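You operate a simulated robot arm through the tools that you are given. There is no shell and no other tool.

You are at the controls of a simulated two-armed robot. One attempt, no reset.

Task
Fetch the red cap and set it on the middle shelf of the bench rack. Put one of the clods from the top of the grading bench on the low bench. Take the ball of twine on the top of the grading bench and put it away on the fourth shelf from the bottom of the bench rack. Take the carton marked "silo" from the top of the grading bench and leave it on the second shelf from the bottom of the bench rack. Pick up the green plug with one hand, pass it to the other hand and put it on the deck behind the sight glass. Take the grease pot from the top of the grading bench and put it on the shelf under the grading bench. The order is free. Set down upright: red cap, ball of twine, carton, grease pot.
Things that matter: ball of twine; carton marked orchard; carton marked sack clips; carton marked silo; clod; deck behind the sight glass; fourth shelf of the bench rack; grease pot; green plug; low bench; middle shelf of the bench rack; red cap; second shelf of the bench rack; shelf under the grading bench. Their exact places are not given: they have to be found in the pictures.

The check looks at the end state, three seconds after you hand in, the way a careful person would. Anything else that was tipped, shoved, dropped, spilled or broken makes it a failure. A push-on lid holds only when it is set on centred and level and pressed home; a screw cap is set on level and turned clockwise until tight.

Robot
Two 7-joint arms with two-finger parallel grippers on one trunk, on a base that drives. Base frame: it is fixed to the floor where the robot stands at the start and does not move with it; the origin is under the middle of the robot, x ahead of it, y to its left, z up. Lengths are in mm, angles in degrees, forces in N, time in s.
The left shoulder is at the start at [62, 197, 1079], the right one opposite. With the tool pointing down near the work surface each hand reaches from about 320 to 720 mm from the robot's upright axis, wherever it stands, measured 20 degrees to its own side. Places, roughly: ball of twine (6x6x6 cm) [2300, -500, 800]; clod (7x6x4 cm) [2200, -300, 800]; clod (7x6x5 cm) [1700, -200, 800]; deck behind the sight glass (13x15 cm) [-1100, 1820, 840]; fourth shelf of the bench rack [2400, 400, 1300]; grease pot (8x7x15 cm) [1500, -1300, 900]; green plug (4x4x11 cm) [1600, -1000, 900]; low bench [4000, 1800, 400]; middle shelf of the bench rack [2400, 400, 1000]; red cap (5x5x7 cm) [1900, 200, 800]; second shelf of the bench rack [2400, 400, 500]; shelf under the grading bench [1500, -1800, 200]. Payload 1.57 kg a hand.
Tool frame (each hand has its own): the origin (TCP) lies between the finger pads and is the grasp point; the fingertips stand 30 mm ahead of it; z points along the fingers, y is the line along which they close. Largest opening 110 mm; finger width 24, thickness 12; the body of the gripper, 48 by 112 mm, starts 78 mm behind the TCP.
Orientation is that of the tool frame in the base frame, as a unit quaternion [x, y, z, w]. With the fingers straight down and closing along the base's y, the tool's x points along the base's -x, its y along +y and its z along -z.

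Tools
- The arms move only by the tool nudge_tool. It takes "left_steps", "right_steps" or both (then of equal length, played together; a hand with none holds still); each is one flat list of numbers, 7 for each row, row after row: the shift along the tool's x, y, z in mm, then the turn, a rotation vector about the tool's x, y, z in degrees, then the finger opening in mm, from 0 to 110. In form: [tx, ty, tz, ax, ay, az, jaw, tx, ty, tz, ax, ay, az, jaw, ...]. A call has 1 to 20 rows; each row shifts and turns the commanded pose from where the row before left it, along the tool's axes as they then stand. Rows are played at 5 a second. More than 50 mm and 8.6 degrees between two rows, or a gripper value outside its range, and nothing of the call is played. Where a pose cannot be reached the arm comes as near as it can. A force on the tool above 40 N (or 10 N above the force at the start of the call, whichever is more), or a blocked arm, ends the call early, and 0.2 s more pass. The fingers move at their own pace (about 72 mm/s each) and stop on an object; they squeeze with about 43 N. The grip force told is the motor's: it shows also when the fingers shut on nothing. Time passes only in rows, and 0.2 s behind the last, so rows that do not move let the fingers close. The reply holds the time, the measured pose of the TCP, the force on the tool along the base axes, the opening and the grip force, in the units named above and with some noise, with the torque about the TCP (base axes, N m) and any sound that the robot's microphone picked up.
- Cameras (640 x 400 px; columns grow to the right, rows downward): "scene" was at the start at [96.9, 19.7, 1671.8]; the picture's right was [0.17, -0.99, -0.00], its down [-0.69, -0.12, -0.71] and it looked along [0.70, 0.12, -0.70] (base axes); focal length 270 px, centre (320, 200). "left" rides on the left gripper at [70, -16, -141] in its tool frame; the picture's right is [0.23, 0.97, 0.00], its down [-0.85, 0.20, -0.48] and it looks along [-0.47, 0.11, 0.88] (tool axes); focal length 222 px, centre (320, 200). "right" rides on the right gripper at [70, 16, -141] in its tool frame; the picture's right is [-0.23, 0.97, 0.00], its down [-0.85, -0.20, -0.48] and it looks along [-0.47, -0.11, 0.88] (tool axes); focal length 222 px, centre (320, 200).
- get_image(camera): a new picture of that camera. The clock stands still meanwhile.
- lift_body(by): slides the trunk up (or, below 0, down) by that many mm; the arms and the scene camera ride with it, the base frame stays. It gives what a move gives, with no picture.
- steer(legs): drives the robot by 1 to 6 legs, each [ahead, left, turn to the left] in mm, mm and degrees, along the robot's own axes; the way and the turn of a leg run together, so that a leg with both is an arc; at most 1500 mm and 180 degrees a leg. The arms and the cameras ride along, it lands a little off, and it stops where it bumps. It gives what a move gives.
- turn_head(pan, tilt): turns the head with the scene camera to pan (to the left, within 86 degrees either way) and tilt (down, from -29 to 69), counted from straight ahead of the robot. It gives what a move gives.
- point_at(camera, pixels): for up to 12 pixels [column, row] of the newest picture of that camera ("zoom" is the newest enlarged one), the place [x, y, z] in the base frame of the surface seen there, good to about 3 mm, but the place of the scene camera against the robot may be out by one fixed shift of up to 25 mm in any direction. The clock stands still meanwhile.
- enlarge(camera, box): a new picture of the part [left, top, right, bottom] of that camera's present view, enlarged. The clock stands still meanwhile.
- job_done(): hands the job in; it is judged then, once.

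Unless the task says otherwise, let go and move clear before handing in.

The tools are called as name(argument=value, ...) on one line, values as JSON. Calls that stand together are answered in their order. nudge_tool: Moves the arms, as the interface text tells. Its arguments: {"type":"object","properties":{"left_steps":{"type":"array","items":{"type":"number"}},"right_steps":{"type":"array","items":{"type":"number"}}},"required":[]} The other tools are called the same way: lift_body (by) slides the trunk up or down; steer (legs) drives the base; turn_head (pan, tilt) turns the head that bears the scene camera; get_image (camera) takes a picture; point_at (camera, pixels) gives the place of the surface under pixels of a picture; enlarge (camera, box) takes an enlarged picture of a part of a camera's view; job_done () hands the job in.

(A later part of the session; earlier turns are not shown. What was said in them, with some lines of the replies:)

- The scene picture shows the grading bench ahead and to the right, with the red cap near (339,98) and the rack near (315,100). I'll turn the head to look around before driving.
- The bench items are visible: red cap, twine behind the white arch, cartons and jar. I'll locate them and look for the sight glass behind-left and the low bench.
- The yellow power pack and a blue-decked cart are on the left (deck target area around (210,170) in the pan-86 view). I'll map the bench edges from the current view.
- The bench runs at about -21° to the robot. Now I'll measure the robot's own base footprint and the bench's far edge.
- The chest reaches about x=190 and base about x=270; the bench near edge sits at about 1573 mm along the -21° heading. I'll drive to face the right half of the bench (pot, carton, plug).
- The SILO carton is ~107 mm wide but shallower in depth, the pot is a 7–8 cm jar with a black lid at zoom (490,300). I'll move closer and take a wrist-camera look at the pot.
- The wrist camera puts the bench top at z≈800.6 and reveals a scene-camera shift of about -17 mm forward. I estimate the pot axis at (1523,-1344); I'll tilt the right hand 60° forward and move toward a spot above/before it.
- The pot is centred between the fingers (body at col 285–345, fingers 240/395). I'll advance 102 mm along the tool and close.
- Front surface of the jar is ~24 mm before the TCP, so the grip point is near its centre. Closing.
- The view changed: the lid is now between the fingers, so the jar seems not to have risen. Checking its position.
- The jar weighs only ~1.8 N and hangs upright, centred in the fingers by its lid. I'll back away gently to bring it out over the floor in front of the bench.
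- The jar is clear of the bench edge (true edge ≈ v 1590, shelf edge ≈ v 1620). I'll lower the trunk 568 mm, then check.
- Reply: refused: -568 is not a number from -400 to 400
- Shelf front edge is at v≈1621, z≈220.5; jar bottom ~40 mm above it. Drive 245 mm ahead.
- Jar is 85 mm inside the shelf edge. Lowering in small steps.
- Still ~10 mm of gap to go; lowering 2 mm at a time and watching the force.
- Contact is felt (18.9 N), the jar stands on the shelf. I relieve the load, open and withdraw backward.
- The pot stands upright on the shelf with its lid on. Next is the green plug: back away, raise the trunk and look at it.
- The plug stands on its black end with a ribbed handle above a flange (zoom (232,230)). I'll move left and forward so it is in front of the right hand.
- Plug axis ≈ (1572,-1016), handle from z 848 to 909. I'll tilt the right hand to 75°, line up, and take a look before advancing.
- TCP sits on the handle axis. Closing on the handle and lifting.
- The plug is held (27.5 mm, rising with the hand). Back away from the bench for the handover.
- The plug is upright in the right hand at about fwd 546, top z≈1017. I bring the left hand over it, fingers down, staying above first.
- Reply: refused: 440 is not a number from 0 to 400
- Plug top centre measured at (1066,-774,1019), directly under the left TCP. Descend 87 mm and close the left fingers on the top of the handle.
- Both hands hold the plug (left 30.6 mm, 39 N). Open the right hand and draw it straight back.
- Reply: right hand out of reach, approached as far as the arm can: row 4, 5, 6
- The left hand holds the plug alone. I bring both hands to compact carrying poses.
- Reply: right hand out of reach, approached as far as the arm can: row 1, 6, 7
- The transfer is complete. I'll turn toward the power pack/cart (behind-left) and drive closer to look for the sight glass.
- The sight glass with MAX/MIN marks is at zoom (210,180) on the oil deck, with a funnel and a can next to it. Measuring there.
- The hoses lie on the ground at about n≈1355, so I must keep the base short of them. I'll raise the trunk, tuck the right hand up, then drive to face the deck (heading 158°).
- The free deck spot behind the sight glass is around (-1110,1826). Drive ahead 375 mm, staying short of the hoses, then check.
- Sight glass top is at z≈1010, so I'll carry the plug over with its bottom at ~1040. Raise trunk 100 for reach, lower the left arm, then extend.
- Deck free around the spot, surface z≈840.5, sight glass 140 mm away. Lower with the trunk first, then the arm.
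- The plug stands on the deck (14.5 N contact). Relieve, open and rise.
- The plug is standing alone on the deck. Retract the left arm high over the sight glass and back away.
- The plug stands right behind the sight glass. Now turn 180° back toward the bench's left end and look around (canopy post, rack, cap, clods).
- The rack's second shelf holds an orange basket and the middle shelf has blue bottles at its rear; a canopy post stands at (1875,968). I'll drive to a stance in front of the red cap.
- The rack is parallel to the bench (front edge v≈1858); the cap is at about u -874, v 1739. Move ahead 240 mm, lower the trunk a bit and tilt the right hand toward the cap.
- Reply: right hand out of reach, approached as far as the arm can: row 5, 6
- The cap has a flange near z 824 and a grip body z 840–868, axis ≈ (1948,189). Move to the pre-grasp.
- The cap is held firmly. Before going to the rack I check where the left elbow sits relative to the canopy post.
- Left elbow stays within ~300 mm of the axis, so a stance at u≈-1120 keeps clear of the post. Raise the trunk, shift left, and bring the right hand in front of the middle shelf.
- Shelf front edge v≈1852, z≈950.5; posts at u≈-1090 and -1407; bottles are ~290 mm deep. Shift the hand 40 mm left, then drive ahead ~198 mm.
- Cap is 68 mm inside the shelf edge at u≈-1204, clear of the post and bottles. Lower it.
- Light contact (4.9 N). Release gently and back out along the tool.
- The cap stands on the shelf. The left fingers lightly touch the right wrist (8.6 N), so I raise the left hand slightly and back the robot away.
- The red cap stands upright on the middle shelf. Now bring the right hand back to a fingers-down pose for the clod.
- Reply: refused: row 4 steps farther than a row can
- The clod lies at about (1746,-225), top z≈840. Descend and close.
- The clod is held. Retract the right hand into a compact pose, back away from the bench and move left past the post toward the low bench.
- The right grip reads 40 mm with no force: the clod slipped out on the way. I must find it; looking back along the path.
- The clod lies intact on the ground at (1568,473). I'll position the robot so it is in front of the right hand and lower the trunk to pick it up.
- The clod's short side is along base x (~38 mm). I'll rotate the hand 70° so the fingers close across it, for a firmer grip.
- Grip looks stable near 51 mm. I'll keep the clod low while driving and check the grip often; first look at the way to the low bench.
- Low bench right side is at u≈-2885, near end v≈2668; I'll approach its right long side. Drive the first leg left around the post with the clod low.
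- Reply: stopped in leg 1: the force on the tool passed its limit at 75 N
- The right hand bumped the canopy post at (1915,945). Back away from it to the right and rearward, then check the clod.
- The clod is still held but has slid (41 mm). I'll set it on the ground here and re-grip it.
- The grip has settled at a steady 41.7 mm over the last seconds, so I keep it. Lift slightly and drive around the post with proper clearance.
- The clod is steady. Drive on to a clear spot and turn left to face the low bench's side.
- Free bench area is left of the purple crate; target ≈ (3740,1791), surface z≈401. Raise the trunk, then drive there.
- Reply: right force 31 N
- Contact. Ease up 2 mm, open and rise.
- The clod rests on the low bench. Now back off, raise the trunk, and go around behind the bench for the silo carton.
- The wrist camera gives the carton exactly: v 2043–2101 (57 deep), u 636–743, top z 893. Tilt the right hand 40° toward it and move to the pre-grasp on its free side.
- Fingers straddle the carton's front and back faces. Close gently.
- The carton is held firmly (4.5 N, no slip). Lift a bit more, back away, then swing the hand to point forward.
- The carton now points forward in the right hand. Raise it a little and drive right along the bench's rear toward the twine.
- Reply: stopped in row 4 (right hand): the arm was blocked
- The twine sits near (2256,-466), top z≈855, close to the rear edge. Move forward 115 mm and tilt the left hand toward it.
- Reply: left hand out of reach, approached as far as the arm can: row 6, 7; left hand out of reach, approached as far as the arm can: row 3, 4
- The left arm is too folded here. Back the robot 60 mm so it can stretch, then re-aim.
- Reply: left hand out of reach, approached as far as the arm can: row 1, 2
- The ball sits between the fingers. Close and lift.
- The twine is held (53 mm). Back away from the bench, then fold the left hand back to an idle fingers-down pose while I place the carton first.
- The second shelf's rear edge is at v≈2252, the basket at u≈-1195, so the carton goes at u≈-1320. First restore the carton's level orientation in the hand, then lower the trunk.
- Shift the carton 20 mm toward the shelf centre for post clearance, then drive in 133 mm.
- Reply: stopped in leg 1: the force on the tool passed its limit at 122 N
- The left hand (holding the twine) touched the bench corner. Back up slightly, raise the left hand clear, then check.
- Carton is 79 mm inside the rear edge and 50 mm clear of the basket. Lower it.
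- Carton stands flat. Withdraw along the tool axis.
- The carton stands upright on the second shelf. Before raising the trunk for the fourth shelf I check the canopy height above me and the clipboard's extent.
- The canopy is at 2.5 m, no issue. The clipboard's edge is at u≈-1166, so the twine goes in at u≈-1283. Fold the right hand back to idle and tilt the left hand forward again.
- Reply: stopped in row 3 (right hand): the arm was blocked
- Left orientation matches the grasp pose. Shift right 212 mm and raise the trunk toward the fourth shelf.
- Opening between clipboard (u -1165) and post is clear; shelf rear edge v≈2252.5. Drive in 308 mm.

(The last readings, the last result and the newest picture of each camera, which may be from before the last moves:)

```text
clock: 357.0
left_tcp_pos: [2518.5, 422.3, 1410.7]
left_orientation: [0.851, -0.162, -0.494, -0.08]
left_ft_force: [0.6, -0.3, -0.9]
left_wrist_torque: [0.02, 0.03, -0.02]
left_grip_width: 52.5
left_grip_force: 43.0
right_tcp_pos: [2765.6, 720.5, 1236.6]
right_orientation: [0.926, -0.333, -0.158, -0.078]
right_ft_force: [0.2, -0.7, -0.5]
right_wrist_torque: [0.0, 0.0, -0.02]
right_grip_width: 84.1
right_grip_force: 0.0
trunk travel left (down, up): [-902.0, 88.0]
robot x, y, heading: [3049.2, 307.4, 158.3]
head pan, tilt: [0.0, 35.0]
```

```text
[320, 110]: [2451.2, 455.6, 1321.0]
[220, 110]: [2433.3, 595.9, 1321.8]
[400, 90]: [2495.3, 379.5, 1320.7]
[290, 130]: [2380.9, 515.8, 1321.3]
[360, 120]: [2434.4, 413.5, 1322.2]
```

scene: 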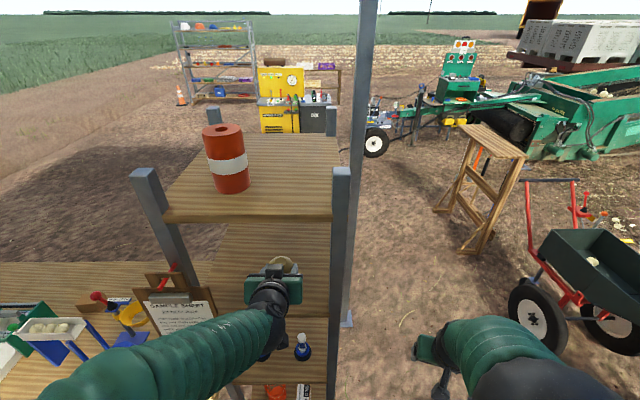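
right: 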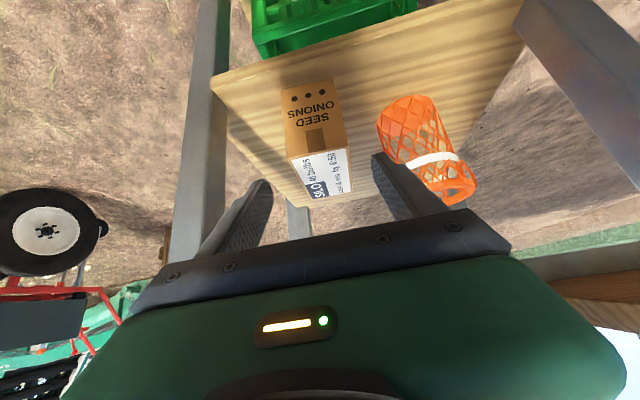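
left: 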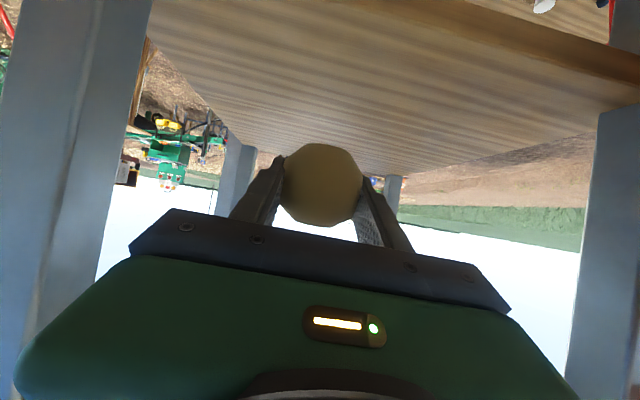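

nudge_tool(left_steps=[-9, 0, 15.6, 0, 0, 0, 40, 8.66, 0, 5, 0, 0, 0, 40, 8.66, 0, 5, 0, 0, 0, 40, 8.66, 0, 5, 0, 0, 0, 40, 8.66, 0, 5, 0, 0, 0, 40, 8.66, 0, 5, 0, 0, 0, 40, 0, 0, 0, 0, 0, 0, 40])

get_image(camera="left")

```text
clock: 358.6
left_tcp_pos: [2489.2, 432.9, 1354.6]
left_orientation: [0.853, -0.161, -0.49, -0.078]
left_ft_force: [0.5, -0.2, -1.5]
left_wrist_torque: [-0.01, 0.01, 0.02]
left_grip_width: 52.2
left_grip_force: 42.5
right_tcp_pos: [2756.3, 723.8, 1232.4]
right_orientation: [0.927, -0.333, -0.153, -0.078]
right_ft_force: [0.3, 0.4, 0.7]
right_wrist_torque: [0.0, -0.01, 0.0]
right_grip_width: 84.1
right_grip_force: 0.0
trunk travel left (down, up): [-902.0, 88.0]
robot x, y, heading: [3047.4, 311.2, 158.2]
head pan, tilt: [0.0, 35.0]
```

```text
taken
```

left: 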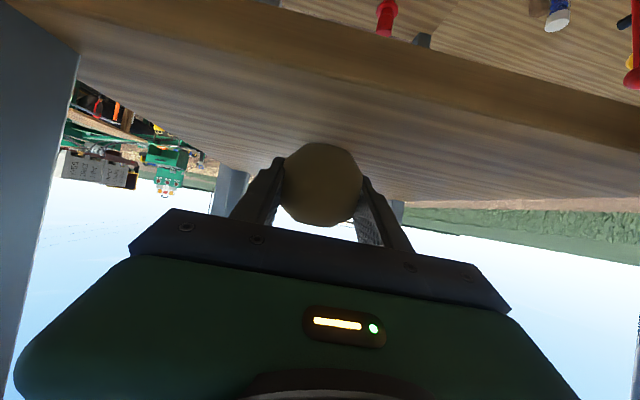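

nudge_tool(left_steps=[1.3, 0, 0.75, 0, 0, 0, 40])

nudge_tool(left_steps=[1.3, 0, 0.75, 0, 0, 0, 40])

nudge_tool(left_steps=[1.3, 0, 0.75, 0, 0, 0, 40])

```text
clock: 359.0
left_tcp_pos: [2489.4, 432.5, 1353.9]
left_orientation: [0.853, -0.161, -0.49, -0.079]
left_ft_force: [0.4, 0.0, -1.0]
left_wrist_torque: [0.01, 0.0, -0.01]
left_grip_width: 52.6
left_grip_force: 43.4
right_tcp_pos: [2756.6, 724.1, 1232.6]
right_orientation: [0.927, -0.332, -0.154, -0.077]
right_ft_force: [0.1, -0.6, 0.6]
right_wrist_torque: [-0.04, -0.03, 0.02]
right_grip_width: 83.6
right_grip_force: 0.0
trunk travel left (down, up): [-902.0, 88.0]
robot x, y, heading: [3048.3, 314.0, 158.2]
head pan, tilt: [0.0, 35.0]
```

```text
clock: 359.4
left_tcp_pos: [2489.4, 432.4, 1353.1]
left_orientation: [0.853, -0.161, -0.491, -0.078]
left_ft_force: [1.8, -0.6, 4.7]
left_wrist_torque: [0.13, 0.01, -0.06]
left_grip_width: 52.7
left_grip_force: 43.0
right_tcp_pos: [2756.1, 722.5, 1233.2]
right_orientation: [0.927, -0.333, -0.154, -0.078]
right_ft_force: [-1.5, 0.0, -0.1]
right_wrist_torque: [0.02, 0.01, 0.02]
right_grip_width: 83.9
right_grip_force: 0.0
trunk travel left (down, up): [-902.0, 88.0]
robot x, y, heading: [3047.9, 314.8, 158.4]
head pan, tilt: [0.0, 35.0]
```

```text
clock: 359.8
left_tcp_pos: [2490.0, 431.9, 1353.5]
left_orientation: [0.852, -0.161, -0.492, -0.079]
left_ft_force: [1.6, -1.1, 13.0]
left_wrist_torque: [0.4, 0.11, -0.03]
left_grip_width: 52.6
left_grip_force: 42.8
right_tcp_pos: [2757.7, 723.1, 1233.7]
right_orientation: [0.927, -0.333, -0.154, -0.078]
right_ft_force: [-0.2, -1.2, -0.4]
right_wrist_torque: [-0.02, 0.03, -0.03]
right_grip_width: 83.9
right_grip_force: 0.0
trunk travel left (down, up): [-902.0, 88.0]
robot x, y, heading: [3048.8, 312.4, 158.4]
head pan, tilt: [0.0, 35.0]
```

Contact. Relieve slightly and open slowly so the ball does not roll.

nudge_tool(left_steps=[-0.9, 0, -0.5, 0, 0, 0, 48, 0, 0, 0, 0, 0, 0, 56, 0, 0, 0, 0, 0, 0, 60, 0, 0, 0, 0, 0, 0, 66, 0, 0, 0, 0, 0, 0, 75, 0, 0, 0, 0, 0, 0, 90, 0, 0, 0, 0, 0, 0, 95, 0, 0, 0, 0, 0, 0, 95])

get_image(camera="left")

```text
clock: 361.6
left_tcp_pos: [2488.7, 430.9, 1351.7]
left_orientation: [0.853, -0.161, -0.49, -0.079]
left_ft_force: [0.5, -0.7, 1.3]
left_wrist_torque: [-0.03, 0.0, 0.01]
left_grip_width: 94.7
left_grip_force: 0.2
right_tcp_pos: [2755.0, 723.2, 1233.8]
right_orientation: [0.927, -0.334, -0.153, -0.078]
right_ft_force: [-0.3, -0.2, 1.0]
right_wrist_torque: [-0.01, 0.03, 0.01]
right_grip_width: 84.0
right_grip_force: 0.1
trunk travel left (down, up): [-902.0, 88.0]
robot x, y, heading: [3046.0, 309.7, 158.8]
head pan, tilt: [0.0, 35.0]
```

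```text
taken
```

left: 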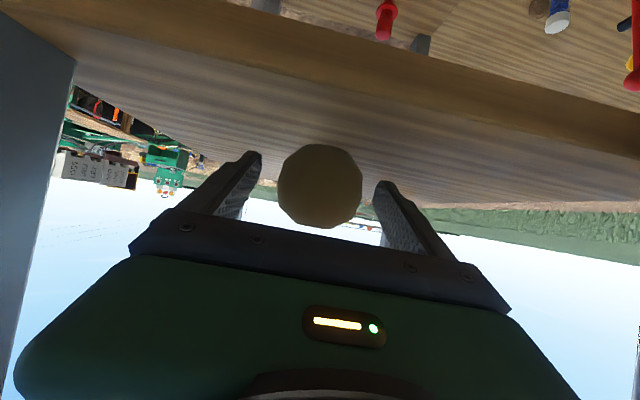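

The ball stays put. Withdraw and back away.

nudge_tool(left_steps=[0, 0, -20, 0, 0, 0, 95, 0, 0, -35, 0, 0, 0, 95, 0, 0, -35, 0, 0, 0, 95, 0, 0, -20, 0, 0, 0, 95])

get_image(camera="left")

steer(legs=[[-450, 0, 0]])

get_image(camera="scene")

enlarge(camera="scene", box=[180, 80, 380, 380])

```text
clock: 362.6
left_tcp_pos: [2580.1, 399.4, 1407.4]
left_orientation: [0.853, -0.162, -0.49, -0.08]
left_ft_force: [0.0, 0.1, 0.1]
left_wrist_torque: [-0.03, -0.02, 0.02]
left_grip_width: 95.1
left_grip_force: 0.0
right_tcp_pos: [2755.7, 723.4, 1232.0]
right_orientation: [0.927, -0.333, -0.154, -0.078]
right_ft_force: [-0.4, -0.3, -0.5]
right_wrist_torque: [0.0, -0.02, -0.02]
right_grip_width: 84.0
right_grip_force: 0.1
trunk travel left (down, up): [-902.0, 88.0]
robot x, y, heading: [3049.3, 310.3, 158.4]
head pan, tilt: [0.0, 35.0]
```

```text
taken
```

left: 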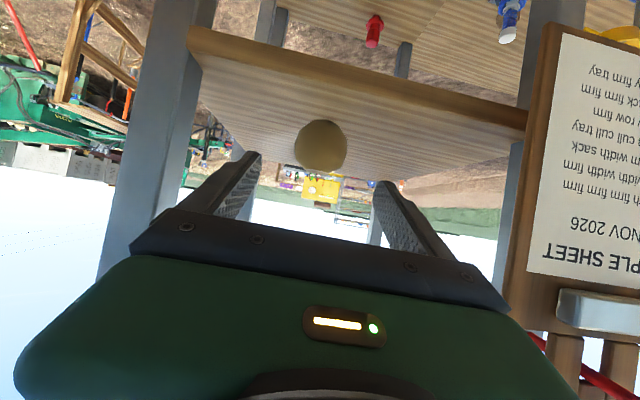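

```text
clock: 365.3
left_tcp_pos: [2989.8, 236.4, 1405.7]
left_orientation: [0.854, -0.161, -0.489, -0.078]
left_ft_force: [-0.6, -0.2, -0.2]
left_wrist_torque: [0.01, -0.04, -0.01]
left_grip_width: 95.0
left_grip_force: 0.1
right_tcp_pos: [3167.4, 560.3, 1231.3]
right_orientation: [0.928, -0.333, -0.152, -0.077]
right_ft_force: [-0.4, -0.8, 0.6]
right_wrist_torque: [-0.02, -0.01, 0.0]
right_grip_width: 84.0
right_grip_force: 0.1
trunk travel left (down, up): [-902.0, 88.0]
robot x, y, heading: [3460.9, 149.5, 158.5]
head pan, tilt: [0.0, 35.0]
```

```text
taken
```

scene: 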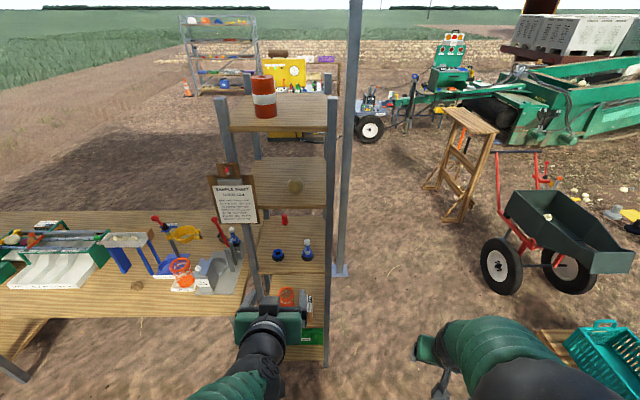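

```text
1.33 times, centred on (280, 230) of scene
```

zoom: 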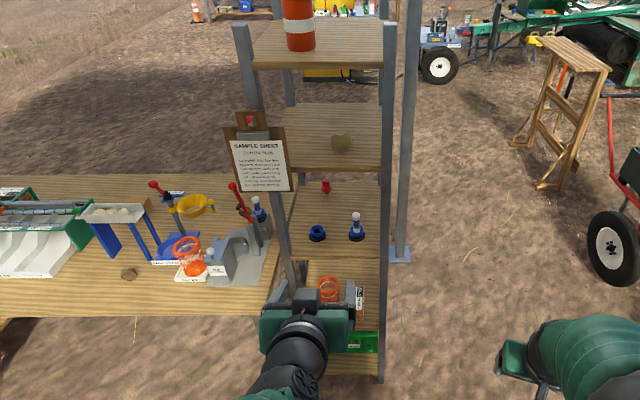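

enlarge(camera="scene", box=[260, 150, 330, 220])

turn_head(pan=15, tilt=35)

enlarge(camera="scene", box=[200, 180, 460, 340])

```text
5.71 times, centred on (295, 185) of scene
```

zoom: 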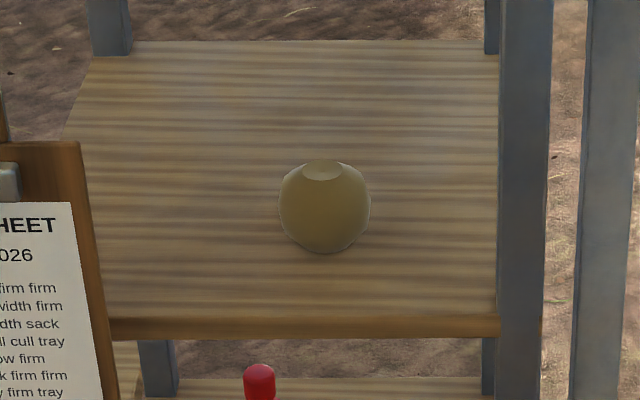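

```text
clock: 366.1
left_tcp_pos: [2992.3, 235.6, 1407.4]
left_orientation: [0.853, -0.16, -0.491, -0.078]
left_ft_force: [0.0, -0.1, 0.3]
left_wrist_torque: [-0.02, 0.0, 0.01]
left_grip_width: 95.2
left_grip_force: 0.1
right_tcp_pos: [3168.4, 560.0, 1232.4]
right_orientation: [0.928, -0.332, -0.152, -0.078]
right_ft_force: [-0.8, 0.0, -0.8]
right_wrist_torque: [-0.02, -0.01, 0.0]
right_grip_width: 84.0
right_grip_force: 0.0
trunk travel left (down, up): [-902.0, 88.0]
robot x, y, heading: [3462.9, 145.6, 158.3]
head pan, tilt: [15.0, 35.0]
```

```text
2.46 times, centred on (330, 260) of scene
```

zoom: 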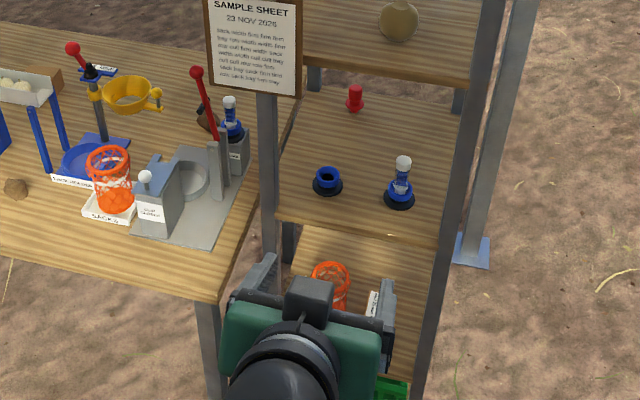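

The twine stands flat-side down with its flat top up, and the bench and rack items look undisturbed. A last look at the low bench.

turn_head(pan=-75, tilt=30)

get_image(camera="scene")

turn_head(pan=50, tilt=30)

get_image(camera="scene")

```text
clock: 367.8
left_tcp_pos: [2995.0, 235.1, 1407.9]
left_orientation: [0.853, -0.161, -0.49, -0.078]
left_ft_force: [-0.3, 0.0, 0.4]
left_wrist_torque: [-0.01, -0.03, 0.01]
left_grip_width: 95.0
left_grip_force: 0.1
right_tcp_pos: [3172.3, 558.7, 1231.9]
right_orientation: [0.928, -0.332, -0.153, -0.077]
right_ft_force: [0.5, -0.1, 0.6]
right_wrist_torque: [-0.01, 0.01, 0.02]
right_grip_width: 84.0
right_grip_force: 0.1
trunk travel left (down, up): [-902.0, 88.0]
robot x, y, heading: [3462.6, 149.1, 158.4]
head pan, tilt: [-75.0, 30.0]
```

```text
taken
```

scene: 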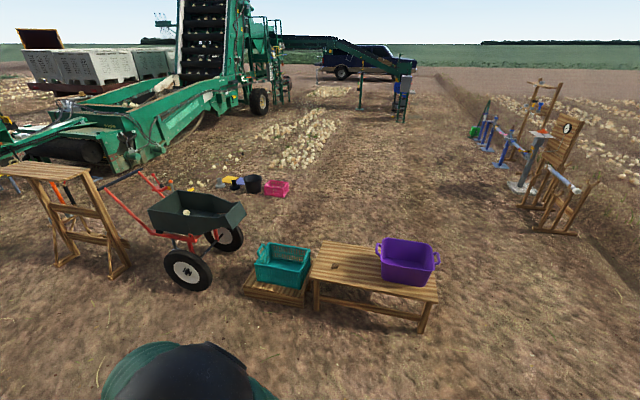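

```text
clock: 369.8
left_tcp_pos: [2995.2, 234.9, 1408.4]
left_orientation: [0.853, -0.16, -0.49, -0.078]
left_ft_force: [-0.1, 0.6, -0.5]
left_wrist_torque: [0.02, 0.0, -0.01]
left_grip_width: 94.8
left_grip_force: 0.1
right_tcp_pos: [3171.1, 558.6, 1232.3]
right_orientation: [0.927, -0.333, -0.152, -0.078]
right_ft_force: [0.8, -0.4, -0.1]
right_wrist_torque: [-0.01, 0.03, 0.0]
right_grip_width: 84.0
right_grip_force: 0.1
trunk travel left (down, up): [-902.0, 88.0]
robot x, y, heading: [3466.3, 146.9, 158.6]
head pan, tilt: [50.0, 30.0]
```

```text
taken
```

scene: 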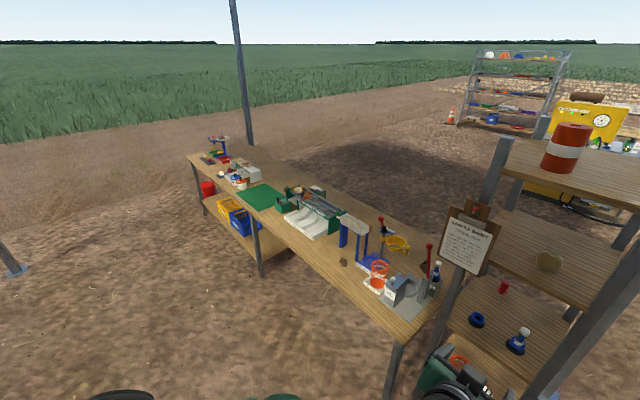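

All items are in place: pot under the bench, plug behind the sight glass, cap, twine and carton on their rack shelves. The clod is visible on the low bench at (333,266), and both hands are empty and clear. One thing happened on the way: the clod slipped out of the hand once and was picked up again intact. The robot also lightly bumped the canopy post and the bench corner, and nothing was displaced as far as the pictures show. Handing in.

job_done()

```text
The job is handed in.
```

I placed all six items and handed the job in. I have not seen the result of the check.

| Item | Where it is now | How it stands |
|---|---|---|
| Red cap | Middle shelf of the bench rack | Upright |
| Clod | Low bench, beside the purple crate | Resting on the slats |
| Ball of twine | Fourth shelf from the bottom of the bench rack | Flat top up |
| Carton marked "silo" | Second shelf from the bottom, beside the orange basket | Upright |
| Green plug | Deck behind the sight glass, after passing from the right hand to the left | Standing on its black end |
| Grease pot | Shelf under the grading bench, near the front edge | Upright, lid on |

- **Clod:** it slipped from the hand once while I was driving and fell to the ground. I picked up the same clod, and it looked intact.
- **Canopy post:** the right hand hit it (75 N) while I was carrying the clod. The post showed no sign of moving.
- **Bench:** a hand hit something (122 N), most likely the left hand against the bench's rear corner, while I was bringing the carton to the rack. Everything on the bench looked in place afterwards.
- **Grease pot:** the fingers slid up its body on the first lift and caught under the lid, so I carried it by the lid. The lid stayed on, and I pressed down on it with about 19 N when setting the pot on the shelf.
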